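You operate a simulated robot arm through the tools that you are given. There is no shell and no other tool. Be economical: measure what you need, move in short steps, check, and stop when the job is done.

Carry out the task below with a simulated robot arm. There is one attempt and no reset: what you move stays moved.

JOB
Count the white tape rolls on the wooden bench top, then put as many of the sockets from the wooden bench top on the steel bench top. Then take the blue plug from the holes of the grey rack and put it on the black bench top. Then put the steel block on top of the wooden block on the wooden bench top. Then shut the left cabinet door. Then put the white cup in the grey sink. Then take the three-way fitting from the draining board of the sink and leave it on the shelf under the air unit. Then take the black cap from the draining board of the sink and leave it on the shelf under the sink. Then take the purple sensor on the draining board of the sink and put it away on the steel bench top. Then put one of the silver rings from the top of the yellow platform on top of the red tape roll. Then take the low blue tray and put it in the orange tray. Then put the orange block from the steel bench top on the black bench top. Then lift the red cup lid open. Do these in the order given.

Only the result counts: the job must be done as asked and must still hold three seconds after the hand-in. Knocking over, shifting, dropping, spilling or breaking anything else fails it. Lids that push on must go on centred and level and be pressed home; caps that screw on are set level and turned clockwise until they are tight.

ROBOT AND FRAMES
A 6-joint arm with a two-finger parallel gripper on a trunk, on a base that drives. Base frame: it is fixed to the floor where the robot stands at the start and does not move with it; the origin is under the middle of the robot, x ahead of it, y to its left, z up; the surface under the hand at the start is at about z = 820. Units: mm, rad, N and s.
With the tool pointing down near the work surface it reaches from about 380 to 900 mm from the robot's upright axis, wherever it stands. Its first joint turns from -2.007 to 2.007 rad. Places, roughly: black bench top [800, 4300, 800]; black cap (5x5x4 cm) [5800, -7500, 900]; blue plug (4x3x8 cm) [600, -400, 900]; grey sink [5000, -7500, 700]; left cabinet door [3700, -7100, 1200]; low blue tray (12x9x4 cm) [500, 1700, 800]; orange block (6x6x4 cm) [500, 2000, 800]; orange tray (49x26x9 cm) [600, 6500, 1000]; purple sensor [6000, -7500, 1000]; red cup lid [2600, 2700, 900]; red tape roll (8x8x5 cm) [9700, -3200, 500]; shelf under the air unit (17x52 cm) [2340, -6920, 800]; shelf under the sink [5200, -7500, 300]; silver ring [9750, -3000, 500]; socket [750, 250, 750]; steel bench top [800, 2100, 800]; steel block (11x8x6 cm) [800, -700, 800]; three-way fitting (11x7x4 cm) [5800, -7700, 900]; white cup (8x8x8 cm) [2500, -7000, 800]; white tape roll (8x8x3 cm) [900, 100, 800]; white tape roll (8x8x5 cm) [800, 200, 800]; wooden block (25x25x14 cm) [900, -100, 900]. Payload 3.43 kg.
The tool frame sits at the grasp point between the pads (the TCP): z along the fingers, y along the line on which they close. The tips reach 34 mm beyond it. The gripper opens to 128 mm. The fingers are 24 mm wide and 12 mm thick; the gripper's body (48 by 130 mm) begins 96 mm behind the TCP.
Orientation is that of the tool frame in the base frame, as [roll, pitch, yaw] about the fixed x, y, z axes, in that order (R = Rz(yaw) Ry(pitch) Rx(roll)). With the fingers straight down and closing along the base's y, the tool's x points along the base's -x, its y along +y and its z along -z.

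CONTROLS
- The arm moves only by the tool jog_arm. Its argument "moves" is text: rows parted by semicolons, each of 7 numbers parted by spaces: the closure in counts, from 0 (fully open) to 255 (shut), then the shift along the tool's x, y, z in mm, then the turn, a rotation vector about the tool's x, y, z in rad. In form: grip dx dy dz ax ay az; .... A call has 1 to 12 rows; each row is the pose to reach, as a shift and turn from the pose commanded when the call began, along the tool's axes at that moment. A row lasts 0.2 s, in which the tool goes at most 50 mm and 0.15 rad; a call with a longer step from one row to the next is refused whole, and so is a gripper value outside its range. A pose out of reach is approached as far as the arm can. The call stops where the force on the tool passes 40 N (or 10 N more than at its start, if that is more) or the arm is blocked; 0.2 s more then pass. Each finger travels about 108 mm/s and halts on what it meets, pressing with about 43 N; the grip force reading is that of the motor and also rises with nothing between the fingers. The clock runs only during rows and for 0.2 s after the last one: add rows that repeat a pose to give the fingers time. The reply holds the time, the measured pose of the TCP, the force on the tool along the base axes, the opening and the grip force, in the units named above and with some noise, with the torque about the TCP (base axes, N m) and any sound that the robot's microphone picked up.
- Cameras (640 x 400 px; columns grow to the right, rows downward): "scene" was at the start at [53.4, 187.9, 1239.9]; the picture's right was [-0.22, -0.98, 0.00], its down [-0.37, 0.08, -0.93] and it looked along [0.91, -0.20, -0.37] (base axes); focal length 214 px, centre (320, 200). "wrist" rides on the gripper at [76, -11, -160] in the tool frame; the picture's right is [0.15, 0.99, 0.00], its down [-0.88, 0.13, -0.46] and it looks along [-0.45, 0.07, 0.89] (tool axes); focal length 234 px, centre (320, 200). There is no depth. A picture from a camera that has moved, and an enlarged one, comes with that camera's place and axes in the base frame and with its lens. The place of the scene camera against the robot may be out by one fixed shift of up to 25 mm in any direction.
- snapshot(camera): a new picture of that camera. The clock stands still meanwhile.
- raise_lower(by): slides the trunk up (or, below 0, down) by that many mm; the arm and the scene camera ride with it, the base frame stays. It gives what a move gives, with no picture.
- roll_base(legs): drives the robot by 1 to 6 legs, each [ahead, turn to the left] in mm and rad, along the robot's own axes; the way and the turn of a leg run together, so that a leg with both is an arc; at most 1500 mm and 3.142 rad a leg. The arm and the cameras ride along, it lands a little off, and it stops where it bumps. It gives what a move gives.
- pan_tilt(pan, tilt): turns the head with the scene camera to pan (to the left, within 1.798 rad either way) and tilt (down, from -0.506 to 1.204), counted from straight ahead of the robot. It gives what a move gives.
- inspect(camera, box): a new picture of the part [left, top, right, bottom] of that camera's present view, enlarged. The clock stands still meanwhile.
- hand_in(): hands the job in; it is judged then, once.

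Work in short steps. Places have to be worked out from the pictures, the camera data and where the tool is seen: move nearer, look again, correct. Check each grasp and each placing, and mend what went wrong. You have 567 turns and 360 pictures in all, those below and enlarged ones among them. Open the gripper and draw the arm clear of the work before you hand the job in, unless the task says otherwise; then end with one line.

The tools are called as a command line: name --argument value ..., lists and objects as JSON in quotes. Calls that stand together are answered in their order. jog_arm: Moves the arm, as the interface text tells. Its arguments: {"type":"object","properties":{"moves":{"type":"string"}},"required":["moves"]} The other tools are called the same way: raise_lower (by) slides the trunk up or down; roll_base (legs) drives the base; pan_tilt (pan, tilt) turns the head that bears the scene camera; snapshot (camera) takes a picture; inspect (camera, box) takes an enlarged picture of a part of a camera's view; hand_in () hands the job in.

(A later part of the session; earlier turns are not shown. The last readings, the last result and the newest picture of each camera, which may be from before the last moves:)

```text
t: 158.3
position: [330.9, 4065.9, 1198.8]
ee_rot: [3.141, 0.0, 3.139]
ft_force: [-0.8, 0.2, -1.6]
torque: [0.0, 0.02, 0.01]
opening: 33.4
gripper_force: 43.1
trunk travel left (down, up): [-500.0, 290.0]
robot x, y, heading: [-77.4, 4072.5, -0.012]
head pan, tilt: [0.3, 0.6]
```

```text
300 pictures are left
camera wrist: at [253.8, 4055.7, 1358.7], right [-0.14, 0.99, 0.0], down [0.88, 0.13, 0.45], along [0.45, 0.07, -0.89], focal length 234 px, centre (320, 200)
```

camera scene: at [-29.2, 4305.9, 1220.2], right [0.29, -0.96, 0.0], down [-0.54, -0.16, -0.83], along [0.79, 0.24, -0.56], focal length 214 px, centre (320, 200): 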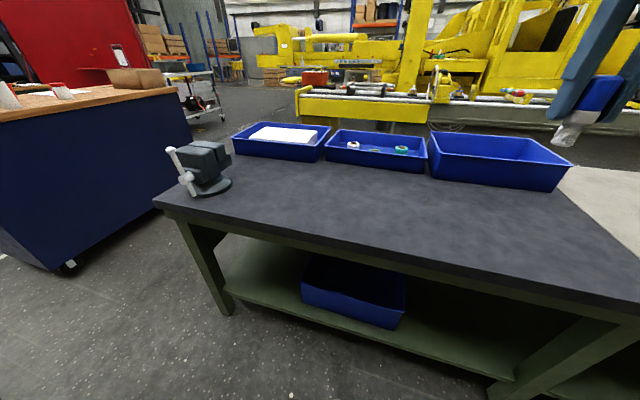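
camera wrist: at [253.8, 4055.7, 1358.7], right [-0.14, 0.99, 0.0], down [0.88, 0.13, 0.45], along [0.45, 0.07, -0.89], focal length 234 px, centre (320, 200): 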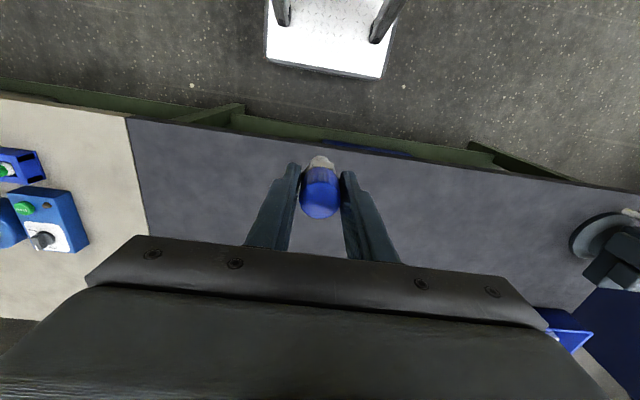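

The bench is clear in front. I zoom on the held plug to judge its lower end.

inspect --camera "scene" --box '[520, 40, 640, 160]'

jog_arm --moves "230 -40 0 25 0 0 0; 230 -80 0 50 0 0 0; 230 -120 0 75 0 0 0; 230 -160 0 100 0 0 0; 230 -200 0 125 0 0 0; 230 -220 0 170 0 0 0; 230 -220 0 215 0 0 0; 230 -220 0 250 0 0 0; 230 -220 0 275 0 0 0"

snapshot --camera "wrist"

```text
3.33 times, centred on (580, 100) of scene
camera zoom: at [-29.2, 4305.9, 1220.2], right [0.29, -0.96, 0.0], down [-0.54, -0.16, -0.83], along [0.79, 0.24, -0.56], focal length 715 px, centre (-547, 533)
```

zoom: 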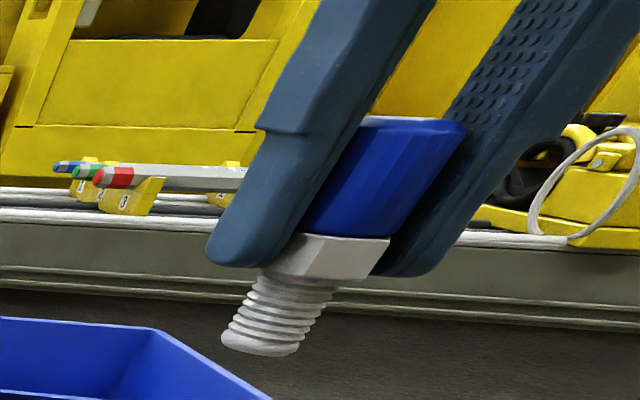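

```text
t: 160.3
position: [547.8, 4066.8, 925.0]
ee_rot: [3.141, 0.001, 3.141]
ft_force: [-1.0, -0.4, -2.4]
torque: [0.01, -0.04, -0.01]
opening: 33.4
gripper_force: 43.4
trunk travel left (down, up): [-500.0, 290.0]
robot x, y, heading: [-78.5, 4076.1, -0.007]
head pan, tilt: [0.3, 0.6]
```

```text
298 pictures are left
camera wrist: at [472.9, 4055.8, 1083.2], right [-0.14, 0.99, 0.0], down [0.88, 0.13, 0.46], along [0.45, 0.07, -0.89], focal length 234 px, centre (320, 200)
```

wrist: 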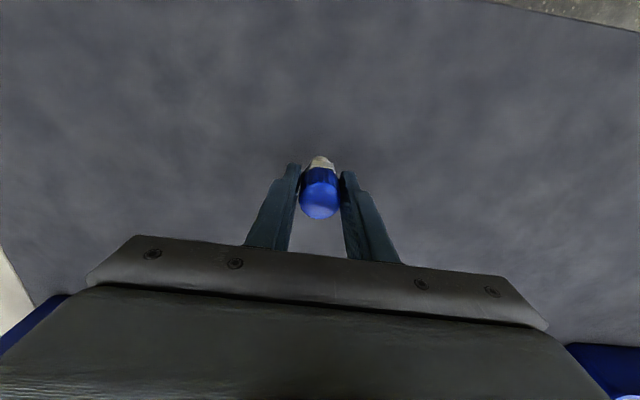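

Flat threaded end: it can stand. I lower to contact.

jog_arm --moves "230 0 0 15 0 0 0; 230 0 0 22 0 0 0; 230 0 0 25 0 0 0; 230 0 0 27 0 0 0; 230 0 0 29 0 0 0; 230 0 0 31 0 0 0; 230 0 0 33 0 0 0; 230 0 0 35 0 0 0; 230 0 0 37 0 0 0; 230 0 0 39 0 0 0"

```text
t: 162.5
position: [549.2, 4066.9, 884.5]
ee_rot: [3.14, -0.002, 3.139]
ft_force: [-0.6, 0.0, -1.3]
torque: [-0.01, -0.04, 0.0]
opening: 33.6
gripper_force: 42.7
trunk travel left (down, up): [-500.0, 290.0]
robot x, y, heading: [-77.9, 4070.7, -0.012]
head pan, tilt: [0.3, 0.6]
```

jog_arm --moves "230 0 0 2 0 0 0; 230 0 0 4 0 0 0; 230 0 0 6 0 0 0; 230 0 0 8 0 0 0; 230 0 0 10 0 0 0; 230 0 0 12 0 0 0; 230 0 0 14 0 0 0; 230 0 0 16 0 0 0; 230 0 0 18 0 0 0; 230 0 0 20 0 0 0"

```text
t: 164.7
position: [548.3, 4067.7, 864.7]
ee_rot: [-3.141, 0.001, 3.14]
ft_force: [3.1, -1.6, 38.4]
torque: [-0.03, -0.05, 0.01]
opening: 33.5
gripper_force: 42.9
trunk travel left (down, up): [-500.0, 290.0]
robot x, y, heading: [-78.4, 4073.7, -0.007]
head pan, tilt: [0.3, 0.6]
```

Contact at z≈865. Ease off, release slowly, and rise.

jog_arm --moves "230 0 0 -1.5 0 0 0; 170 0 0 -1.5 0 0 0; 150 0 0 -1.5 0 0 0; 120 0 0 -1.5 0 0 0; 100 0 0 -1.5 0 0 0; 100 0 0 -40 0 0 0; 100 0 0 -85 0 0 0; 100 0 0 -130 0 0 0; 100 0 0 -175 0 0 0"

snapshot --camera "wrist"

```text
t: 166.7
position: [549.4, 4067.7, 1040.4]
ee_rot: [3.141, -0.001, 3.14]
ft_force: [0.2, 0.5, -0.3]
torque: [-0.01, 0.05, 0.03]
opening: 77.7
gripper_force: 0.1
trunk travel left (down, up): [-500.0, 290.0]
robot x, y, heading: [-80.1, 4074.3, -0.011]
head pan, tilt: [0.3, 0.6]
```

```text
297 pictures are left
camera wrist: at [473.3, 4056.4, 1200.7], right [-0.14, 0.99, 0.0], down [0.88, 0.13, 0.45], along [0.45, 0.07, -0.89], focal length 234 px, centre (320, 200)
```

wrist: 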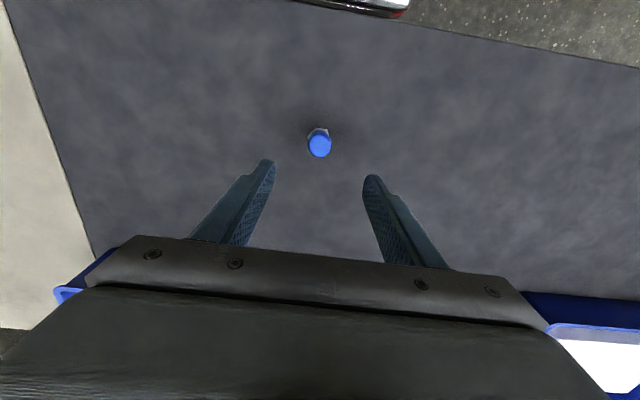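

Plug stands on the black bench. I retract the arm to the carrying pose before driving back.

jog_arm --moves "100 40 0 -30 0 0 0; 100 80 0 -60 0 0 0; 100 120 0 -90 0 0 0; 100 160 0 -120 0 0 0; 100 200 0 -145 0 0 0; 100 220 0 -160 0 0 0"

roll_base --legs '[[-130, 0], [0, -1.571], [1500, 0], [1500, 0], [1395, 0], [0, 1.571]]'

```text
t: 168.1
position: [329.8, 4066.1, 1200.8]
ee_rot: [3.138, -0.002, 3.141]
ft_force: [-1.0, 0.1, -0.5]
torque: [-0.01, 0.04, -0.02]
opening: 77.8
gripper_force: 0.0
trunk travel left (down, up): [-500.0, 290.0]
robot x, y, heading: [-78.4, 4073.3, -0.01]
head pan, tilt: [0.3, 0.6]
```

```text
t: 197.6
position: [265.9, -321.5, 1200.1]
ee_rot: [3.139, 0.0, -3.104]
ft_force: [-0.6, 0.3, -0.2]
torque: [0.02, 0.02, 0.0]
opening: 78.0
gripper_force: 0.1
trunk travel left (down, up): [-500.0, 290.0]
robot x, y, heading: [-140.2, -331.0, 0.025]
head pan, tilt: [0.3, 0.6]
```

Now ahead 165 mm with a slight heading correction, then I look at the right side.

roll_base --legs '[[165, -0.025]]'

pan_tilt --pan -0.3 --tilt 0.6

snapshot --camera "scene"

snapshot --camera "wrist"

```text
t: 199.1
position: [431.5, -327.5, 1199.8]
ee_rot: [3.138, -0.003, -3.13]
ft_force: [-0.6, 0.8, 1.2]
torque: [0.02, -0.03, -0.02]
opening: 77.9
gripper_force: 0.0
trunk travel left (down, up): [-500.0, 290.0]
robot x, y, heading: [25.0, -327.2, 0.007]
head pan, tilt: [0.3, 0.6]
```

```text
t: 200.1
position: [432.8, -328.9, 1200.5]
ee_rot: [3.139, -0.003, -3.13]
ft_force: [0.6, 0.3, 0.1]
torque: [0.0, -0.03, -0.01]
opening: 78.0
gripper_force: 0.1
trunk travel left (down, up): [-500.0, 290.0]
robot x, y, heading: [20.9, -326.5, 0.001]
head pan, tilt: [-0.3, 0.6]
```

```text
296 pictures are left
camera scene: at [70.9, -145.7, 1220.2], right [-0.29, -0.96, 0.0], down [-0.54, 0.17, -0.83], along [0.79, -0.24, -0.56], focal length 214 px, centre (320, 200)
```

scene: 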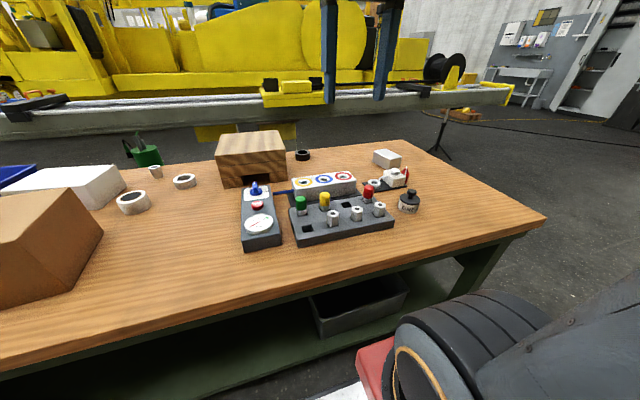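

```text
295 pictures are left
camera wrist: at [357.1, -341.0, 1360.0], right [-0.16, 0.99, 0.0], down [0.88, 0.14, 0.45], along [0.45, 0.07, -0.89], focal length 234 px, centre (320, 200)
```

wrist: 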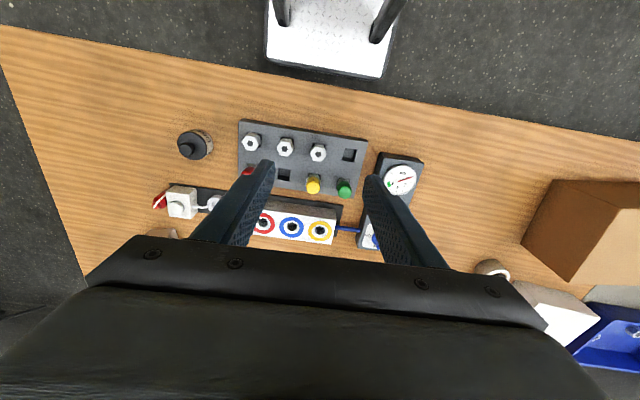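

I move the wrist over toward the steel block (somewhere near (800,-650)).

jog_arm --moves "60 -33 -31 0 0 0 0; 60 -66 -62 0 0 0 0; 60 -99 -93 0 0 0 0; 60 -132 -124 0 0 0 0; 60 -165 -155 0 0 0 0; 60 -198 -186 0 0 0 0; 60 -230 -217 0 0 0 0; 40 -260 -248 0 0 0 0; 20 -260 -248 40 0 0 0"

snapshot --camera "wrist"

```text
t: 202.1
position: [695.0, -574.6, 1159.5]
ee_rot: [3.14, -0.002, -3.131]
ft_force: [-0.4, 0.7, 0.9]
torque: [-0.01, 0.0, 0.03]
opening: 118.1
gripper_force: 0.1
trunk travel left (down, up): [-500.0, 290.0]
robot x, y, heading: [22.8, -328.3, 0.002]
head pan, tilt: [-0.3, 0.6]
```

```text
294 pictures are left
camera wrist: at [619.8, -586.3, 1319.1], right [-0.16, 0.99, 0.0], down [0.88, 0.14, 0.45], along [0.45, 0.07, -0.89], focal length 234 px, centre (320, 200)
```

wrist: 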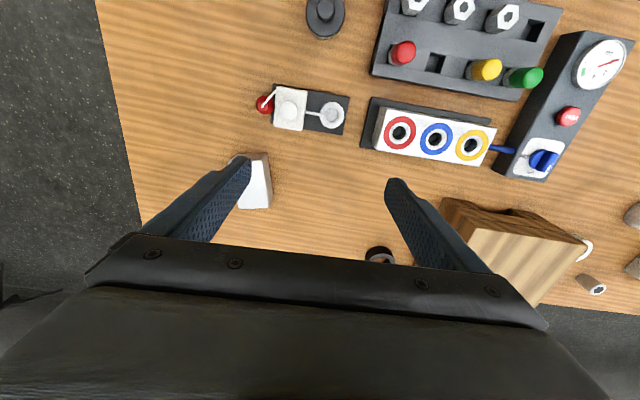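

Block near (825,-690). I move closer and lower.

jog_arm --moves "20 -10 -25 30 0 0 0; 20 -20 -50 60 0 0 0; 20 -35 -75 80 0 0 0; 20 -50 -100 100 0 0 0; 20 -70 -115 115 0 0 0; 20 -70 -115 120 0 0 0"

snapshot --camera "wrist"

```text
t: 203.5
position: [767.2, -687.5, 1037.6]
ee_rot: [3.141, -0.002, -3.129]
ft_force: [0.6, 0.1, 0.2]
torque: [0.01, -0.03, 0.03]
opening: 118.0
gripper_force: 0.0
trunk travel left (down, up): [-500.0, 290.0]
robot x, y, heading: [24.9, -326.5, 0.002]
head pan, tilt: [-0.3, 0.6]
```

```text
293 pictures are left
camera wrist: at [690.5, -700.5, 1198.1], right [-0.16, 0.99, 0.0], down [0.88, 0.14, 0.45], along [0.45, 0.07, -0.89], focal length 234 px, centre (320, 200)
```

wrist: 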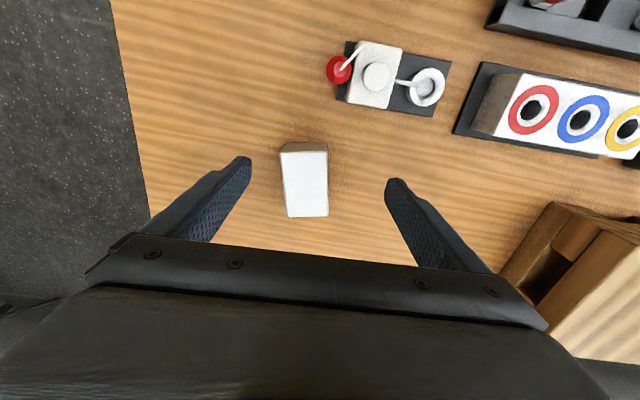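

The steel block's top is at about (820,-702), its long axis turned ~0.2 rad. I align and descend to z≈950.

jog_arm --moves "30 -15 -4 10 0 0 -0.06; 30 -30 -8 30 0 0 -0.12; 30 -45 -11 60 0 0 -0.19; 30 -53 -14 80 0 0 -0.19; 30 -53 -14 87 0 0 -0.19"

snapshot --camera "wrist"

```text
t: 204.7
position: [819.7, -701.7, 951.3]
ee_rot: [3.139, -0.002, -2.939]
ft_force: [0.1, -0.1, 0.6]
torque: [-0.04, -0.01, 0.0]
opening: 113.2
gripper_force: 0.1
trunk travel left (down, up): [-500.0, 290.0]
robot x, y, heading: [25.1, -327.4, 0.008]
head pan, tilt: [-0.3, 0.6]
```

```text
292 pictures are left
camera wrist: at [747.8, -727.7, 1112.1], right [-0.34, 0.94, 0.0], down [0.84, 0.3, 0.46], along [0.43, 0.16, -0.89], focal length 234 px, centre (320, 200)
```

wrist: 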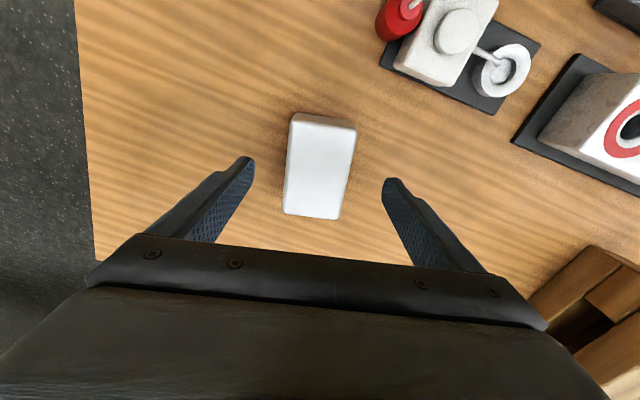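

Aligned: centre (820,-702). Small rotation fix, descend to z≈866 and grip.

jog_arm --moves "60 0 0 25 0 0 -0.03; 60 0 0 50 0 0 -0.03; 60 0 0 70 0 0 -0.03; 60 0 0 85 0 0 -0.03; 130 0 0 85 0 0 -0.03; 200 0 0 85 0 0 -0.03; 255 0 0 85 0 0 -0.03; 255 0 0 85 0 0 -0.03"

snapshot --camera "wrist"

```text
t: 206.5
position: [819.3, -701.1, 866.6]
ee_rot: [3.14, -0.001, -2.909]
ft_force: [2.6, -7.4, -0.2]
torque: [-0.83, -1.15, -0.52]
opening: 70.9
gripper_force: 43.4
trunk travel left (down, up): [-500.0, 290.0]
robot x, y, heading: [23.3, -329.4, 0.005]
head pan, tilt: [-0.3, 0.6]
```

```text
291 pictures are left
camera wrist: at [748.6, -730.2, 1026.1], right [-0.37, 0.93, 0.0], down [0.83, 0.33, 0.45], along [0.42, 0.17, -0.89], focal length 234 px, centre (320, 200)
```

wrist: 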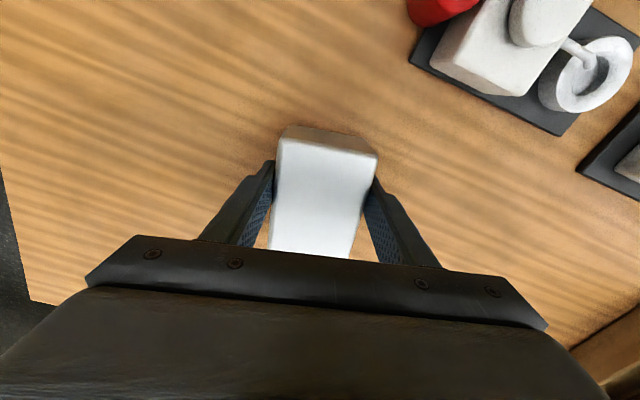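

Gripped at 71 mm. Lift slowly and check the weight.

jog_arm --moves "255 0 0 0 0 0 0; 255 0 0 -10 0 0 0; 255 0 0 -25 0 0 0; 255 0 0 -50 0 0 0; 255 0 0 -80 0 0 0"

snapshot --camera "wrist"

```text
t: 207.7
position: [820.7, -701.3, 945.0]
ee_rot: [3.139, -0.003, -2.91]
ft_force: [0.3, -0.1, -26.9]
torque: [-0.07, 0.39, 0.01]
opening: 69.7
gripper_force: 42.9
trunk travel left (down, up): [-500.0, 290.0]
robot x, y, heading: [23.2, -327.4, 0.006]
head pan, tilt: [-0.3, 0.6]
```

```text
290 pictures are left
camera wrist: at [750.1, -730.3, 1104.8], right [-0.37, 0.93, 0.0], down [0.83, 0.33, 0.45], along [0.42, 0.17, -0.89], focal length 234 px, centre (320, 200)
```

wrist: 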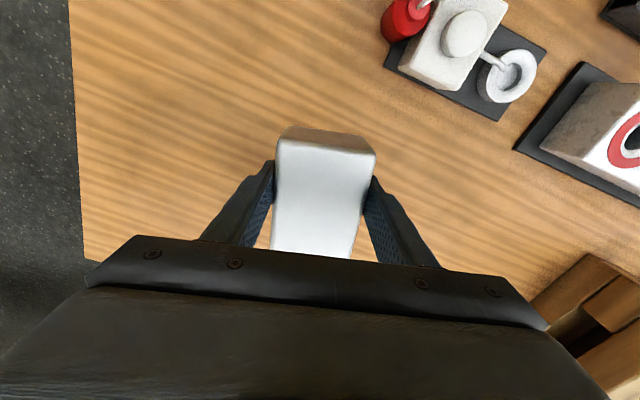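

Held firmly (27 N). Raise the trunk 180 mm for reach and clearance.

raise_lower --by 180

jog_arm --moves "255 20 40 0 0 0 0; 255 40 80 0 0 0 0; 255 55 125 0 0 0 0; 255 70 170 0 0 0 0; 255 80 215 0 0 0 0; 255 90 260 0 0 0 0; 255 95 305 0 0 0 0; 255 95 350 0 0 0 0; 255 95 395 0 0 0 0; 255 95 440 0 0 0 0"

snapshot --camera "wrist"

```text
t: 209.7
position: [779.9, -700.6, 1124.8]
ee_rot: [3.137, -0.004, -2.911]
ft_force: [-0.1, -0.4, -25.5]
torque: [-0.08, 0.43, 0.01]
opening: 69.9
gripper_force: 43.0
trunk travel left (down, up): [-680.0, 110.0]
robot x, y, heading: [21.9, -326.5, 0.003]
head pan, tilt: [-0.3, 0.6]
```

```text
t: 210.0
position: [782.6, -700.8, 1117.7]
ee_rot: [-3.139, 0.002, -2.911]
ft_force: [3.6, -2.4, -29.4]
torque: [-0.12, 0.5, -0.04]
opening: 69.6
gripper_force: 43.3
trunk travel left (down, up): [-680.0, 110.0]
robot x, y, heading: [24.4, -328.7, 0.007]
head pan, tilt: [-0.3, 0.6]
stopped in row 1: the force on the tool passed its limit at 62 N (the readings are from after the stop); the commanded pose is now the measured one
```

```text
289 pictures are left
camera wrist: at [711.1, -729.3, 1277.5], right [-0.37, 0.93, 0.0], down [0.83, 0.33, 0.46], along [0.43, 0.17, -0.89], focal length 234 px, centre (320, 200)
```

wrist: 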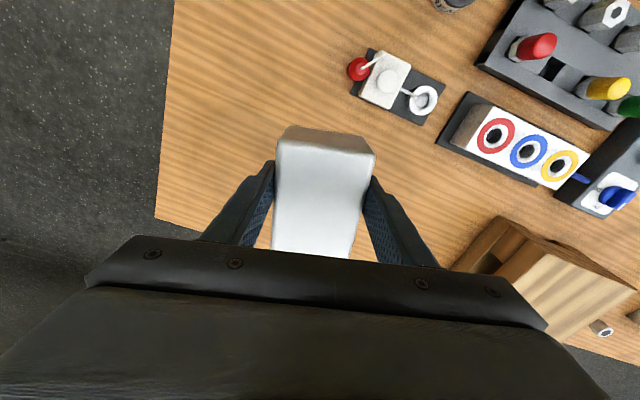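

The heavy block needs gentler acceleration. I move with a ramp toward +y.

jog_arm --moves "255 -1 4 0 0 0 0; 255 -3 12 0 0 0 0; 255 -6 25 0 0 0 0; 255 -11 43 0 0 0 0; 255 -16 65 0 0 0 0; 255 -22 88 0 0 0 0; 255 -28 112 0 0 0 0; 255 -34 136 0 0 0 0; 255 -40 160 0 0 0 0; 255 -46 182 0 0 0 0; 255 -50 198 0 0 0 0; 255 -52 206 0 0 0 0"

```text
t: 212.6
position: [786.4, -488.3, 1124.4]
ee_rot: [-3.133, 0.01, -2.912]
ft_force: [-0.3, -0.5, -25.7]
torque: [-0.06, 0.4, -0.03]
opening: 69.6
gripper_force: 43.0
trunk travel left (down, up): [-680.0, 110.0]
robot x, y, heading: [25.2, -327.3, 0.004]
head pan, tilt: [-0.3, 0.6]
```

jog_arm --moves "255 -2 5 0 0 0 0; 255 -4 15 0 0 0 0; 255 -9 33 0 -0.004 0.005 0; 255 -16 58 0 -0.008 0.01 0; 255 -25 92 0 -0.008 0.01 0; 255 -34 127 0 -0.008 0.01 0; 255 -43 162 0 -0.008 0.01 0; 255 -52 197 0 -0.008 0.01 0; 255 -61 232 0 -0.008 0.01 0; 255 -69 262 0 -0.008 0.01 0; 255 -74 282 0 -0.008 0.01 0; 255 -76 290 0 -0.008 0.01 0"

snapshot --camera "wrist"

```text
t: 215.2
position: [793.9, -188.1, 1122.4]
ee_rot: [-3.141, 0.0, -2.911]
ft_force: [-0.3, 0.3, -25.2]
torque: [-0.08, 0.43, 0.02]
opening: 69.7
gripper_force: 42.9
trunk travel left (down, up): [-680.0, 110.0]
robot x, y, heading: [22.3, -325.6, 0.002]
head pan, tilt: [-0.3, 0.6]
```

```text
288 pictures are left
camera wrist: at [722.0, -216.1, 1282.5], right [-0.37, 0.93, 0.0], down [0.83, 0.33, 0.46], along [0.42, 0.17, -0.89], focal length 234 px, centre (320, 200)
```

wrist: 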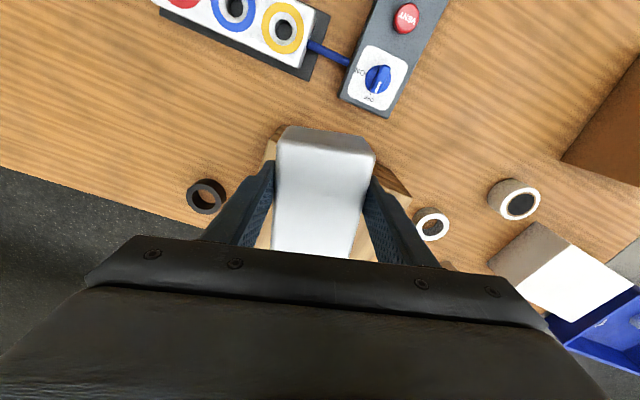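

I go to about (875,-110) above the wooden block while descending to z≈1040.

jog_arm --moves "255 -2 1 2 0 0 0; 255 -6 4 7 0 0 0; 255 -14 8 14 0 0 0; 255 -26 15 24 0 0 0; 255 -40 23 36 0 0 0; 255 -55 32 48 0 0 0; 255 -70 41 60 0 0 0; 255 -83 48 70 0 0 0; 255 -92 54 77 0 0 0; 255 -97 57 81 0 0 0; 255 -97 57 83 0 0 0"

pan_tilt --pan 0.0 --tilt 0.5

snapshot --camera "scene"

snapshot --camera "wrist"

```text
t: 217.6
position: [860.1, -112.9, 1039.8]
ee_rot: [-3.14, 0.001, -2.911]
ft_force: [0.6, -0.9, -26.8]
torque: [-0.07, 0.42, 0.01]
opening: 69.9
gripper_force: 43.4
out of reach, approached as far as the arm can: row 8, 9, 10, 11
trunk travel left (down, up): [-680.0, 110.0]
robot x, y, heading: [22.3, -329.6, 0.003]
head pan, tilt: [-0.3, 0.6]
```

```text
t: 218.4
position: [860.9, -114.7, 1037.8]
ee_rot: [-3.141, -0.001, -2.912]
ft_force: [0.4, 0.3, -26.1]
torque: [-0.06, 0.37, -0.01]
opening: 70.0
gripper_force: 43.1
trunk travel left (down, up): [-680.0, 110.0]
robot x, y, heading: [21.4, -326.0, 0.0]
head pan, tilt: [0.0, 0.499]
```

```text
287 pictures are left
camera scene: at [28.6, -119.5, 1409.2], right [0.0, -1.0, 0.0], down [-0.48, 0.0, -0.88], along [0.88, 0.0, -0.48], focal length 214 px, centre (320, 200)
```

scene: 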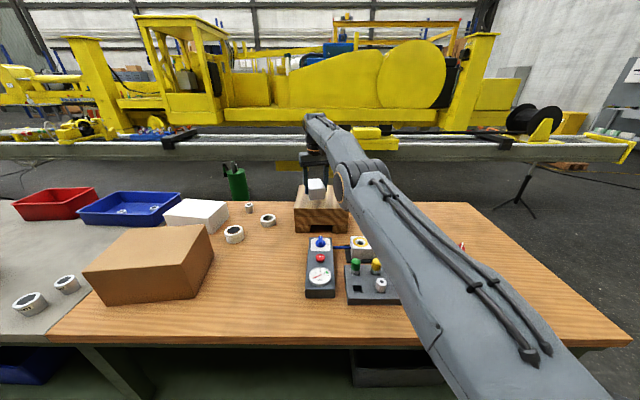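

```text
286 pictures are left
camera wrist: at [789.3, -141.5, 1199.1], right [-0.37, 0.93, 0.0], down [0.83, 0.33, 0.46], along [0.42, 0.17, -0.89], focal length 234 px, centre (320, 200)
```

wrist: 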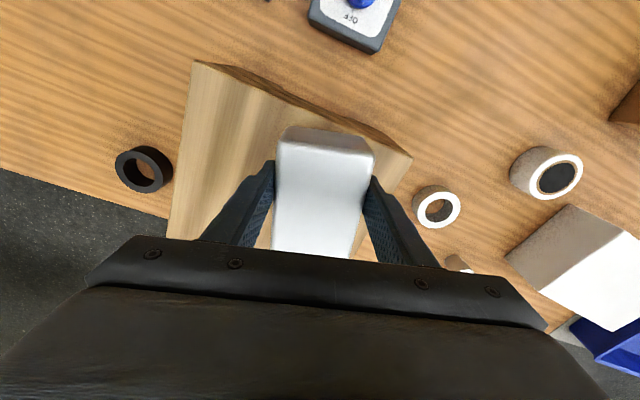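

The block would sit near the front edge of the wooden block; I edge the base forward 30 mm for margin.

roll_base --legs '[[30, 0]]'

snapshot --camera "wrist"

```text
t: 219.2
position: [890.0, -113.2, 1038.7]
ee_rot: [-3.139, 0.001, -2.911]
ft_force: [0.2, 0.0, -25.0]
torque: [-0.08, 0.39, -0.01]
opening: 69.8
gripper_force: 42.8
trunk travel left (down, up): [-680.0, 110.0]
robot x, y, heading: [57.0, -328.5, 0.006]
head pan, tilt: [0.0, 0.499]
```

```text
285 pictures are left
camera wrist: at [819.3, -141.3, 1199.0], right [-0.37, 0.93, 0.0], down [0.83, 0.33, 0.46], along [0.42, 0.17, -0.89], focal length 234 px, centre (320, 200)
```

wrist: 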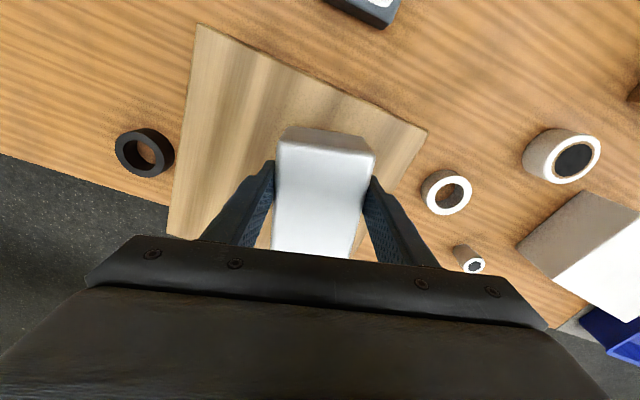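

Well placed over the wooden top. Lower in small steps to contact.

jog_arm --moves "255 0 0 3 0 0 0; 255 0 0 8 0 0 0; 255 0 0 13 0 0 0; 255 0 0 18 0 0 0; 255 0 0 22 0 0 0; 255 0 0 25 0 0 0; 255 0 0 27 0 0 0; 255 0 0 29 0 0 0; 255 0 0 31 0 0 0; 255 0 0 33 0 0 0"

```text
t: 221.4
position: [891.5, -113.2, 1005.1]
ee_rot: [-3.139, 0.0, -2.911]
ft_force: [0.7, -0.6, -24.9]
torque: [-0.09, 0.4, 0.01]
opening: 69.9
gripper_force: 43.6
trunk travel left (down, up): [-680.0, 110.0]
robot x, y, heading: [56.0, -326.7, 0.005]
head pan, tilt: [0.0, 0.499]
```

jog_arm --moves "255 0 0 1 0 0 0; 255 0 0 2 0 0 0; 255 0 0 3 0 0 0; 255 0 0 4 0 0 0; 255 0 0 5 0 0 0; 255 0 0 6 0 0 0; 255 0 0 7 0 0 0; 255 0 0 8 0 0 0; 255 0 0 9 0 0 0; 255 0 0 10 0 0 0"

```text
t: 223.6
position: [890.3, -113.1, 1001.6]
ee_rot: [-3.14, 0.012, -2.911]
ft_force: [1.8, -1.3, 41.6]
torque: [1.28, 0.3, 0.29]
opening: 69.3
gripper_force: 43.5
trunk travel left (down, up): [-680.0, 110.0]
robot x, y, heading: [52.8, -326.8, 0.001]
head pan, tilt: [0.0, 0.499]
```

Contact. Ease off the press, then open and rise.

jog_arm --moves "255 0 0 -3 0 0 0; 255 0 0 -6 0 0 0; 200 0 0 -6 0 0 0; 100 0 0 -6 0 0 0; 60 0 0 -6 0 0 0; 30 0 0 -6 0 0 0; 30 0 0 -45 0 0 0; 30 0 0 -85 0 0 0; 30 0 0 -125 0 0 0"

snapshot --camera "wrist"

snapshot --camera "scene"

```text
t: 225.6
position: [871.8, -118.0, 1117.1]
ee_rot: [-3.138, -0.003, -2.912]
ft_force: [0.3, 1.1, 0.1]
torque: [-0.02, -0.01, 0.02]
opening: 113.0
gripper_force: 0.1
out of reach, approached as far as the arm can: row 8, 9
trunk travel left (down, up): [-680.0, 110.0]
robot x, y, heading: [51.3, -329.0, 0.006]
head pan, tilt: [0.0, 0.499]
```

```text
284 pictures are left
camera wrist: at [800.2, -145.5, 1277.7], right [-0.37, 0.93, 0.0], down [0.83, 0.33, 0.45], along [0.42, 0.17, -0.89], focal length 234 px, centre (320, 200)
```

wrist: 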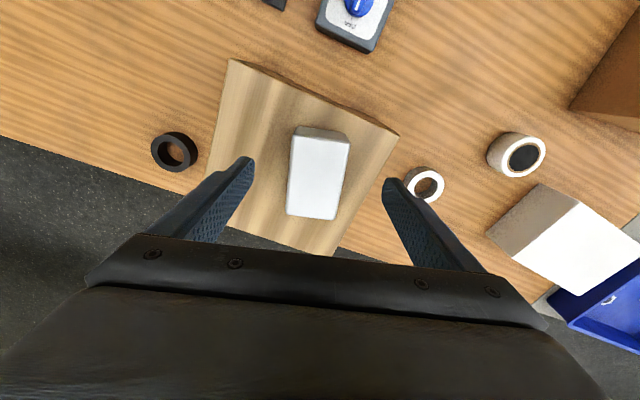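

```text
283 pictures are left
camera scene: at [57.3, -119.7, 1409.3], right [0.0, -1.0, 0.0], down [-0.48, 0.0, -0.88], along [0.88, 0.0, -0.48], focal length 214 px, centre (320, 200)
```

scene: 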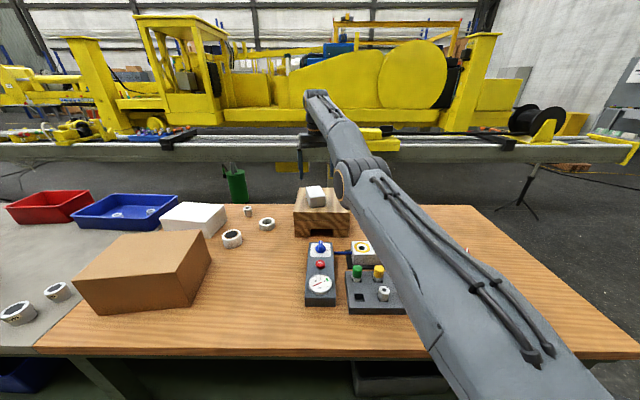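

Steel block rests on the wooden block. I retract the arm for the drive to the sink area.

jog_arm --moves "30 30 -7 -10 0 0 0; 30 70 -17 -20 0 0 0; 30 112 -27 -30 0 0 0; 30 155 -37 -40 0 0 0; 30 198 -47 -50 0 0 0; 30 241 -57 -60 0 0 0; 30 284 -68 -70 0 0 0; 30 327 -78 -80 0 0 0.06; 30 370 -88 -80 0 0 0.12; 30 412 -98 -80 0 0 0.18; 30 450 -108 -80 0 0 0.23; 30 470 -110 -80 0 0 0.23"

roll_base --legs '[[-250, 0], [0, -1.571]]'

pan_tilt --pan 0.3 --tilt 0.3

snapshot --camera "scene"

```text
t: 228.2
position: [837.4, -303.1, 1278.5]
ee_rot: [-3.141, -0.013, 3.141]
ft_force: [-0.1, -1.1, 0.0]
torque: [-0.02, -0.01, 0.0]
opening: 112.8
gripper_force: 0.0
out of reach, approached as far as the arm can: row 1, 2, 3, 4, 5, 6, 7, 8, 9, 10, 11, 12
trunk travel left (down, up): [-680.0, 110.0]
robot x, y, heading: [54.3, -325.9, 0.009]
head pan, tilt: [0.0, 0.499]
```

```text
t: 233.9
position: [-181.5, -1112.3, 1279.1]
ee_rot: [-3.14, -0.01, 1.559]
ft_force: [-0.6, 1.3, 0.2]
torque: [0.02, 0.0, 0.01]
opening: 113.1
gripper_force: 0.0
trunk travel left (down, up): [-680.0, 110.0]
robot x, y, heading: [-197.8, -323.5, -1.581]
head pan, tilt: [0.0, 0.499]
```

```text
t: 234.7
position: [-183.1, -1112.3, 1277.3]
ee_rot: [-3.139, -0.011, 1.559]
ft_force: [-0.4, -0.2, 0.2]
torque: [0.0, -0.02, 0.04]
opening: 113.1
gripper_force: 0.0
trunk travel left (down, up): [-680.0, 110.0]
robot x, y, heading: [-197.3, -329.4, -1.579]
head pan, tilt: [0.3, 0.3]
```

```text
282 pictures are left
camera scene: at [22.1, -324.0, 1427.7], right [-0.96, -0.28, 0.0], down [-0.08, 0.28, -0.96], along [0.27, -0.92, -0.3], focal length 214 px, centre (320, 200)
```

scene: 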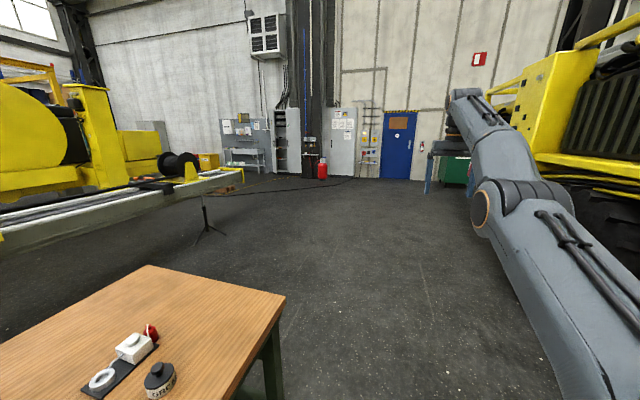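

The arm stayed stretched out because the high pose was out of reach; nothing was hit. I retract it now in the open space.

jog_arm --moves "30 20 0 20 0 0 0; 30 50 0 40 0 0 0; 30 85 0 60 0 0 0; 30 125 0 80 0 0 0; 30 165 0 80 0 0 0; 30 205 0 80 0 0 0; 30 245 0 80 0 0 0; 30 285 0 80 0 0 0; 30 325 0 80 0 0 0; 30 365 0 80 0 0 0; 30 385 0 80 0 0 0"

raise_lower --by -180

inspect --camera "scene" --box '[180, 60, 440, 220]'

```text
t: 237.1
position: [-182.5, -1114.2, 1280.5]
ee_rot: [-3.14, -0.01, 1.559]
ft_force: [0.4, 0.4, -0.8]
torque: [0.02, -0.02, 0.02]
opening: 112.7
gripper_force: 0.0
out of reach, approached as far as the arm can: row 1, 2, 3, 4, 5, 6, 7, 8, 9, 10, 11
trunk travel left (down, up): [-680.0, 110.0]
robot x, y, heading: [-197.9, -328.7, -1.583]
head pan, tilt: [0.3, 0.3]
```

```text
t: 239.1
position: [-183.1, -1162.6, 1098.3]
ee_rot: [-3.139, -0.011, 1.559]
ft_force: [-0.2, -1.0, -0.7]
torque: [0.01, 0.01, -0.02]
opening: 112.9
gripper_force: 0.1
trunk travel left (down, up): [-500.0, 290.0]
robot x, y, heading: [-197.7, -332.0, -1.58]
head pan, tilt: [0.3, 0.3]
```

```text
2.46 times, centred on (310, 140) of scene
camera zoom: at [21.6, -374.1, 1247.7], right [-0.96, -0.29, 0.0], down [-0.08, 0.28, -0.96], along [0.27, -0.92, -0.3], focal length 528 px, centre (345, 348)
```

zoom: 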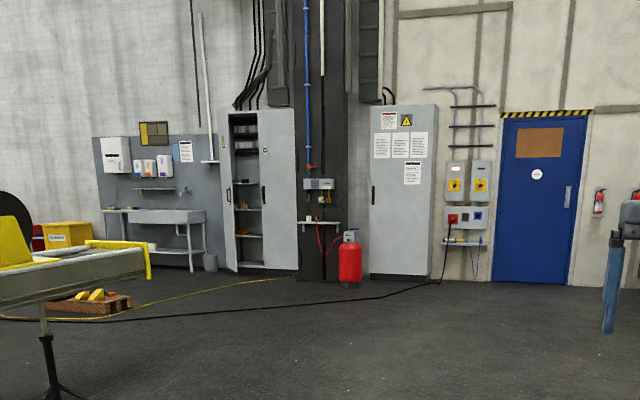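

The arm seems stuck short of its commanded pose. I send a null move to see where it settles.

jog_arm --moves "30 0 0 0 0 0 0; 30 0 0 0 0 0 0; 30 0 0 0 0 0 0"

snapshot --camera "wrist"

```text
t: 239.9
position: [-183.6, -1163.4, 1097.8]
ee_rot: [-3.14, -0.01, 1.557]
ft_force: [0.1, 0.1, -0.6]
torque: [-0.01, -0.02, -0.02]
opening: 113.0
gripper_force: 0.2
trunk travel left (down, up): [-500.0, 290.0]
robot x, y, heading: [-195.4, -331.6, -1.576]
head pan, tilt: [0.3, 0.3]
```

```text
280 pictures are left
camera wrist: at [-193.3, -1088.9, 1258.9], right [0.99, 0.13, 0.0], down [0.12, -0.89, 0.45], along [0.06, -0.44, -0.9], focal length 234 px, centre (320, 200)
```

wrist: 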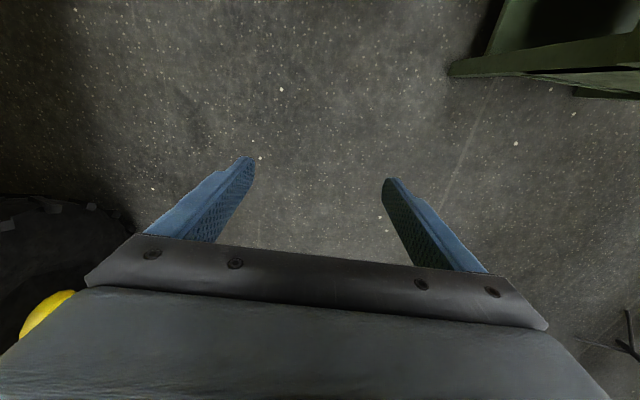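

Now a normal retract.

jog_arm --moves "30 40 0 0 0 0 0; 30 85 0 0 0 0 0; 30 130 0 0 0 0 0; 30 175 0 -15 0 0 0; 30 220 0 -30 0 0 0; 30 265 0 -45 0 0 0; 30 310 0 -60 0 0 0; 30 355 0 -75 0 0 0; 30 400 0 -90 0 0 0; 30 420 0 -100 0 0 0"

```text
t: 242.1
position: [-177.7, -744.2, 1202.3]
ee_rot: [-3.141, -0.013, 1.558]
ft_force: [-0.1, -0.2, 0.1]
torque: [0.04, 0.01, 0.0]
opening: 112.8
gripper_force: 0.0
out of reach, approached as far as the arm can: row 1
trunk travel left (down, up): [-500.0, 290.0]
robot x, y, heading: [-195.3, -330.8, -1.583]
head pan, tilt: [0.3, 0.3]
```

Retracted. The way ahead looks clear; I drive to about (−200,−3500), then turn toward (3400,−5850).

roll_base --legs '[[1500, 0], [1500, 0], [150, 0], [0, 0.99], [1500, 0]]'

pan_tilt --pan -0.4 --tilt 0.25

snapshot --camera "scene"

```text
t: 266.9
position: [1396.1, -4505.1, 1203.8]
ee_rot: [-3.14, -0.009, 2.556]
ft_force: [0.3, -1.0, 1.0]
torque: [-0.01, -0.02, -0.03]
opening: 112.8
gripper_force: 0.0
trunk travel left (down, up): [-500.0, 290.0]
robot x, y, heading: [1037.0, -4297.2, -0.579]
head pan, tilt: [0.3, 0.3]
```

```text
t: 268.0
position: [1397.1, -4504.7, 1204.2]
ee_rot: [-3.139, -0.01, 2.557]
ft_force: [0.9, 0.4, -0.4]
torque: [0.0, 0.02, 0.01]
opening: 113.0
gripper_force: 0.0
trunk travel left (down, up): [-500.0, 290.0]
robot x, y, heading: [1037.0, -4296.3, -0.585]
head pan, tilt: [-0.4, 0.25]
```

```text
279 pictures are left
camera scene: at [1163.7, -4179.7, 1252.4], right [-0.83, -0.56, 0.0], down [-0.14, 0.21, -0.97], along [0.54, -0.81, -0.25], focal length 214 px, centre (320, 200)
```

scene: 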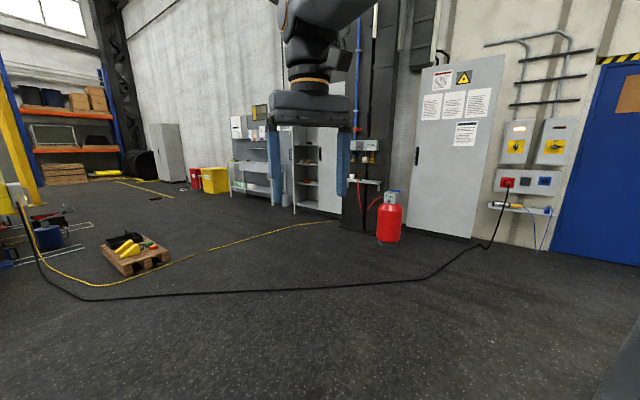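

Path is open (floor cables only). I drive on toward (3300,−5800) and face −y.

roll_base --legs '[[1400, 0], [1300, 0], [0, -0.99]]'

pan_tilt --pan 0.3 --tilt 0.2

snapshot --camera "scene"

```text
t: 283.6
position: [3287.8, -6195.6, 1203.8]
ee_rot: [-3.14, -0.01, 1.556]
ft_force: [0.8, -0.4, -1.0]
torque: [-0.01, 0.01, 0.0]
opening: 113.0
gripper_force: 0.0
trunk travel left (down, up): [-500.0, 290.0]
robot x, y, heading: [3268.9, -5779.1, -1.58]
head pan, tilt: [-0.4, 0.25]
```

```text
t: 284.6
position: [3288.2, -6195.8, 1204.5]
ee_rot: [-3.141, -0.011, 1.557]
ft_force: [0.1, -1.1, 0.4]
torque: [0.06, 0.02, -0.03]
opening: 112.7
gripper_force: 0.0
trunk travel left (down, up): [-500.0, 290.0]
robot x, y, heading: [3269.4, -5779.0, -1.584]
head pan, tilt: [0.3, 0.201]
```

```text
278 pictures are left
camera scene: at [3487.2, -5825.2, 1257.0], right [-0.96, -0.28, 0.0], down [-0.06, 0.19, -0.98], along [0.28, -0.94, -0.2], focal length 214 px, centre (320, 200)
```

scene: 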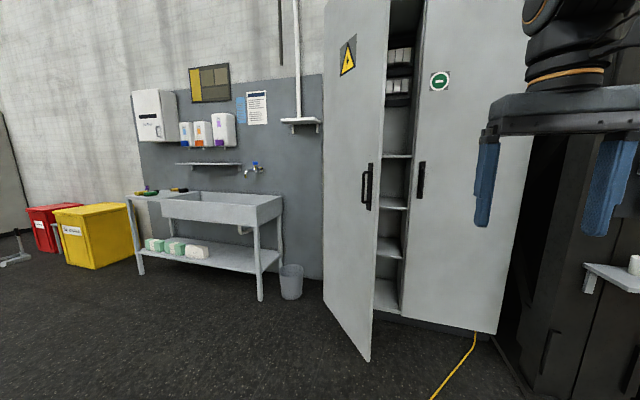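

The left door is open about 49°: hinge near (3899,−7370), free edge near (3500,−6914). I move to about (3350,−6480), from where the arm can push its face closed.

roll_base --legs '[[0, 0.125], [700, 0], [0, -0.11]]'

snapshot --camera "scene"

snapshot --camera "wrist"

```text
t: 289.6
position: [3375.6, -6892.4, 1203.3]
ee_rot: [-3.141, -0.012, 1.574]
ft_force: [0.4, -1.1, -0.1]
torque: [0.0, -0.04, 0.02]
opening: 112.6
gripper_force: 0.1
trunk travel left (down, up): [-500.0, 290.0]
robot x, y, heading: [3350.6, -6478.3, -1.568]
head pan, tilt: [0.3, 0.201]
```

```text
277 pictures are left
camera scene: at [3568.9, -6518.0, 1257.0], right [-0.95, -0.3, 0.0], down [-0.06, 0.19, -0.98], along [0.29, -0.93, -0.2], focal length 214 px, centre (320, 200)
```

scene: 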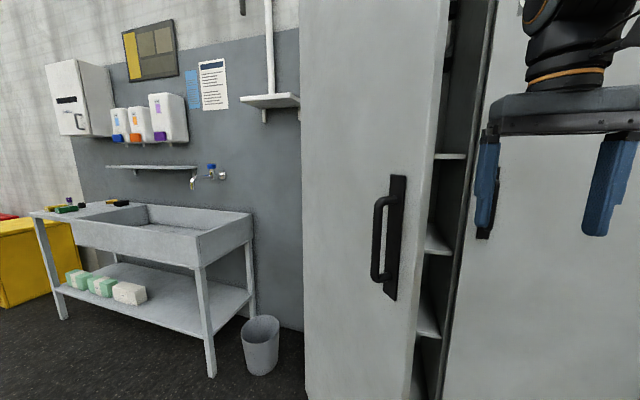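

```text
276 pictures are left
camera wrist: at [3364.5, -6818.1, 1364.3], right [0.99, 0.15, 0.0], down [0.13, -0.89, 0.45], along [0.07, -0.44, -0.9], focal length 234 px, centre (320, 200)
```

wrist: 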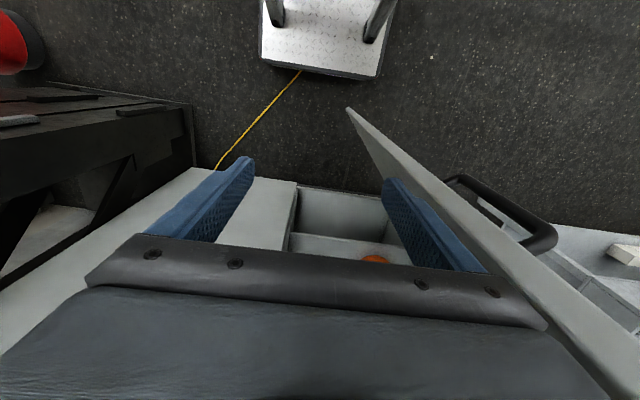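

The free edge is at about (3525,−6905), and the handle spans z≈965–1220. I'll push the face above the handle (z≈1300) with the gripper shut. First I raise the trunk.

raise_lower --by 290

jog_arm --moves "100 10 0 20 0 0 0; 200 20 0 40 0 0 0; 255 30 0 60 0 0 0; 255 34 20 70 0 0 0; 255 34 60 80 0 0 0; 255 34 100 80 0 0 0; 255 34 145 80 0 0 0; 255 34 190 80 0 0 0; 255 34 235 80 0 0 0; 255 34 270 80 0 0 0"

snapshot --camera "wrist"

```text
t: 292.6
position: [3374.3, -6891.9, 1493.3]
ee_rot: [-3.141, -0.013, 1.575]
ft_force: [0.1, -0.6, 0.2]
torque: [0.0, 0.02, 0.03]
opening: 112.7
gripper_force: 0.0
trunk travel left (down, up): [-790.0, 0.0]
robot x, y, heading: [3349.5, -6473.8, -1.563]
head pan, tilt: [0.3, 0.201]
```

```text
t: 294.1
position: [3500.5, -6853.5, 1415.2]
ee_rot: [-3.133, -0.016, 1.565]
ft_force: [-10.8, 14.5, 6.7]
torque: [-2.26, -1.55, -0.29]
opening: 0.0
gripper_force: 32.8
trunk travel left (down, up): [-790.0, 0.0]
robot x, y, heading: [3347.6, -6477.6, -1.567]
head pan, tilt: [0.3, 0.201]
stopped in row 7: the force on the tool passed its limit at 78 N (the readings are from after the stop); the commanded pose is now the measured one
```

```text
275 pictures are left
camera wrist: at [3490.5, -6779.8, 1575.5], right [0.99, 0.14, -0.01], down [0.13, -0.89, 0.44], along [0.06, -0.44, -0.9], focal length 234 px, centre (320, 200)
```

wrist: 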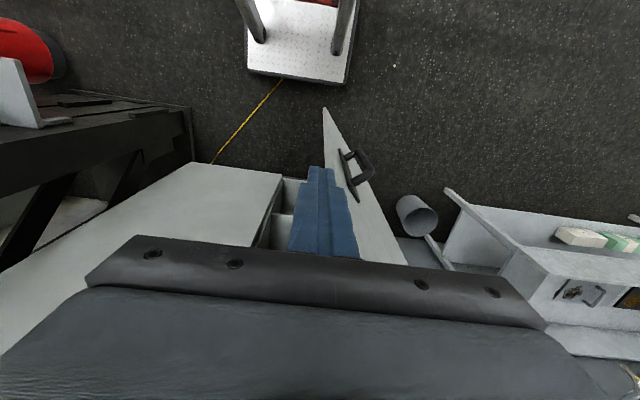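

I touched the door's free edge from inside. I back off −x, then back the base 90 mm for clearance.

jog_arm --moves "255 0 -10 0 0 0 0; 255 0 -30 0 0 0 0; 255 0 -50 0 0.008 -0.016 0"

roll_base --legs '[[-100, 0]]'

snapshot --camera "wrist"

```text
t: 294.9
position: [3451.9, -6854.4, 1413.5]
ee_rot: [-3.124, -0.002, 1.567]
ft_force: [-0.2, -0.8, -0.6]
torque: [0.03, 0.0, -0.01]
opening: 0.0
gripper_force: 32.8
trunk travel left (down, up): [-790.0, 0.0]
robot x, y, heading: [3352.3, -6478.5, -1.571]
head pan, tilt: [0.3, 0.201]
```

```text
t: 296.1
position: [3452.3, -6755.4, 1413.7]
ee_rot: [-3.125, -0.002, 1.569]
ft_force: [-0.1, -0.4, -0.7]
torque: [0.03, 0.01, -0.02]
opening: 0.0
gripper_force: 33.3
trunk travel left (down, up): [-790.0, 0.0]
robot x, y, heading: [3350.7, -6373.2, -1.568]
head pan, tilt: [0.3, 0.201]
```

```text
274 pictures are left
camera wrist: at [3443.8, -6679.7, 1573.9], right [0.99, 0.14, -0.02], down [0.14, -0.88, 0.45], along [0.05, -0.45, -0.89], focal length 234 px, centre (320, 200)
```

wrist: 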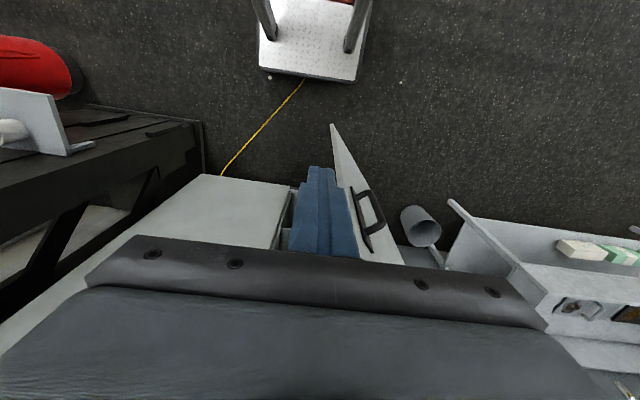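

Now across to the outer side of the door, leveled.

jog_arm --moves "255 0 20 0 -0.006 0 0; 255 0 50 10 -0.012 0 0; 255 0 90 30 -0.0176 0 0; 255 0 130 55 -0.0176 0 0; 255 0 170 80 -0.0176 0 0; 255 0 195 105 -0.0176 0 0; 255 0 200 113 -0.0176 0 0"

snapshot --camera "wrist"

```text
t: 297.7
position: [3650.0, -6756.3, 1296.6]
ee_rot: [3.141, -0.003, 1.568]
ft_force: [-0.2, -0.2, -0.3]
torque: [0.03, -0.01, 0.0]
opening: 0.0
gripper_force: 32.7
trunk travel left (down, up): [-790.0, 0.0]
robot x, y, heading: [3348.2, -6379.4, -1.566]
head pan, tilt: [0.3, 0.201]
```

```text
273 pictures are left
camera wrist: at [3639.5, -6679.6, 1457.6], right [0.99, 0.14, 0.0], down [0.13, -0.88, 0.45], along [0.07, -0.45, -0.89], focal length 234 px, centre (320, 200)
```

wrist: 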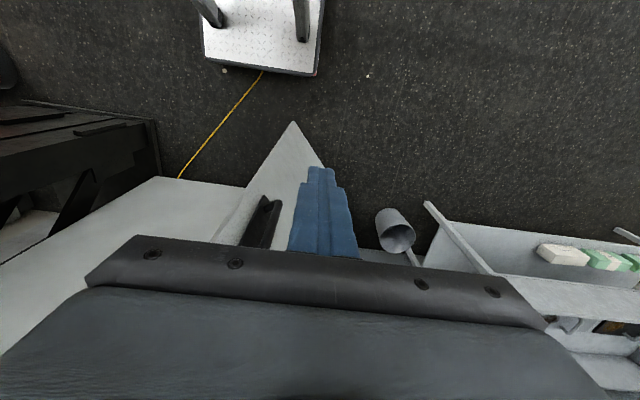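

I'm on the outer face side. I push toward −y, watching the force.

jog_arm --moves "255 -30 -10 0 0 0 0; 255 -65 -25 0 0 0 0; 255 -95 -40 0 0 0 0; 255 -115 -45 0 0 0 0; 255 -130 -45 0 0 0 0; 255 -145 -45 0 0 0 0; 255 -160 -45 0 0 0 0; 255 -175 -45 0 0 0 0; 255 -195 -47 0 0 0 0; 255 -215 -50 0 0 0 0; 255 -240 -55 0 0 0 0; 255 -265 -60 0 0 0 0"

snapshot --camera "wrist"

```text
t: 300.3
position: [3588.6, -7020.2, 1297.6]
ee_rot: [3.141, -0.002, 1.567]
ft_force: [0.5, -0.2, 0.0]
torque: [-0.03, -0.01, 0.02]
opening: 0.0
gripper_force: 32.9
trunk travel left (down, up): [-790.0, 0.0]
robot x, y, heading: [3347.9, -6375.7, -1.565]
head pan, tilt: [0.3, 0.201]
```

```text
272 pictures are left
camera wrist: at [3578.0, -6944.3, 1456.5], right [0.99, 0.14, 0.0], down [0.13, -0.88, 0.45], along [0.07, -0.45, -0.89], focal length 234 px, centre (320, 200)
```

wrist: 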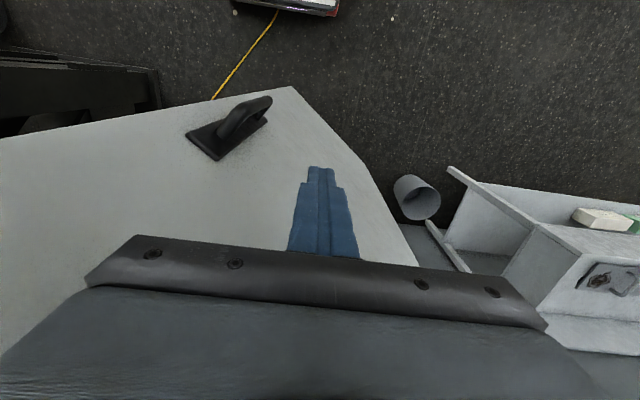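

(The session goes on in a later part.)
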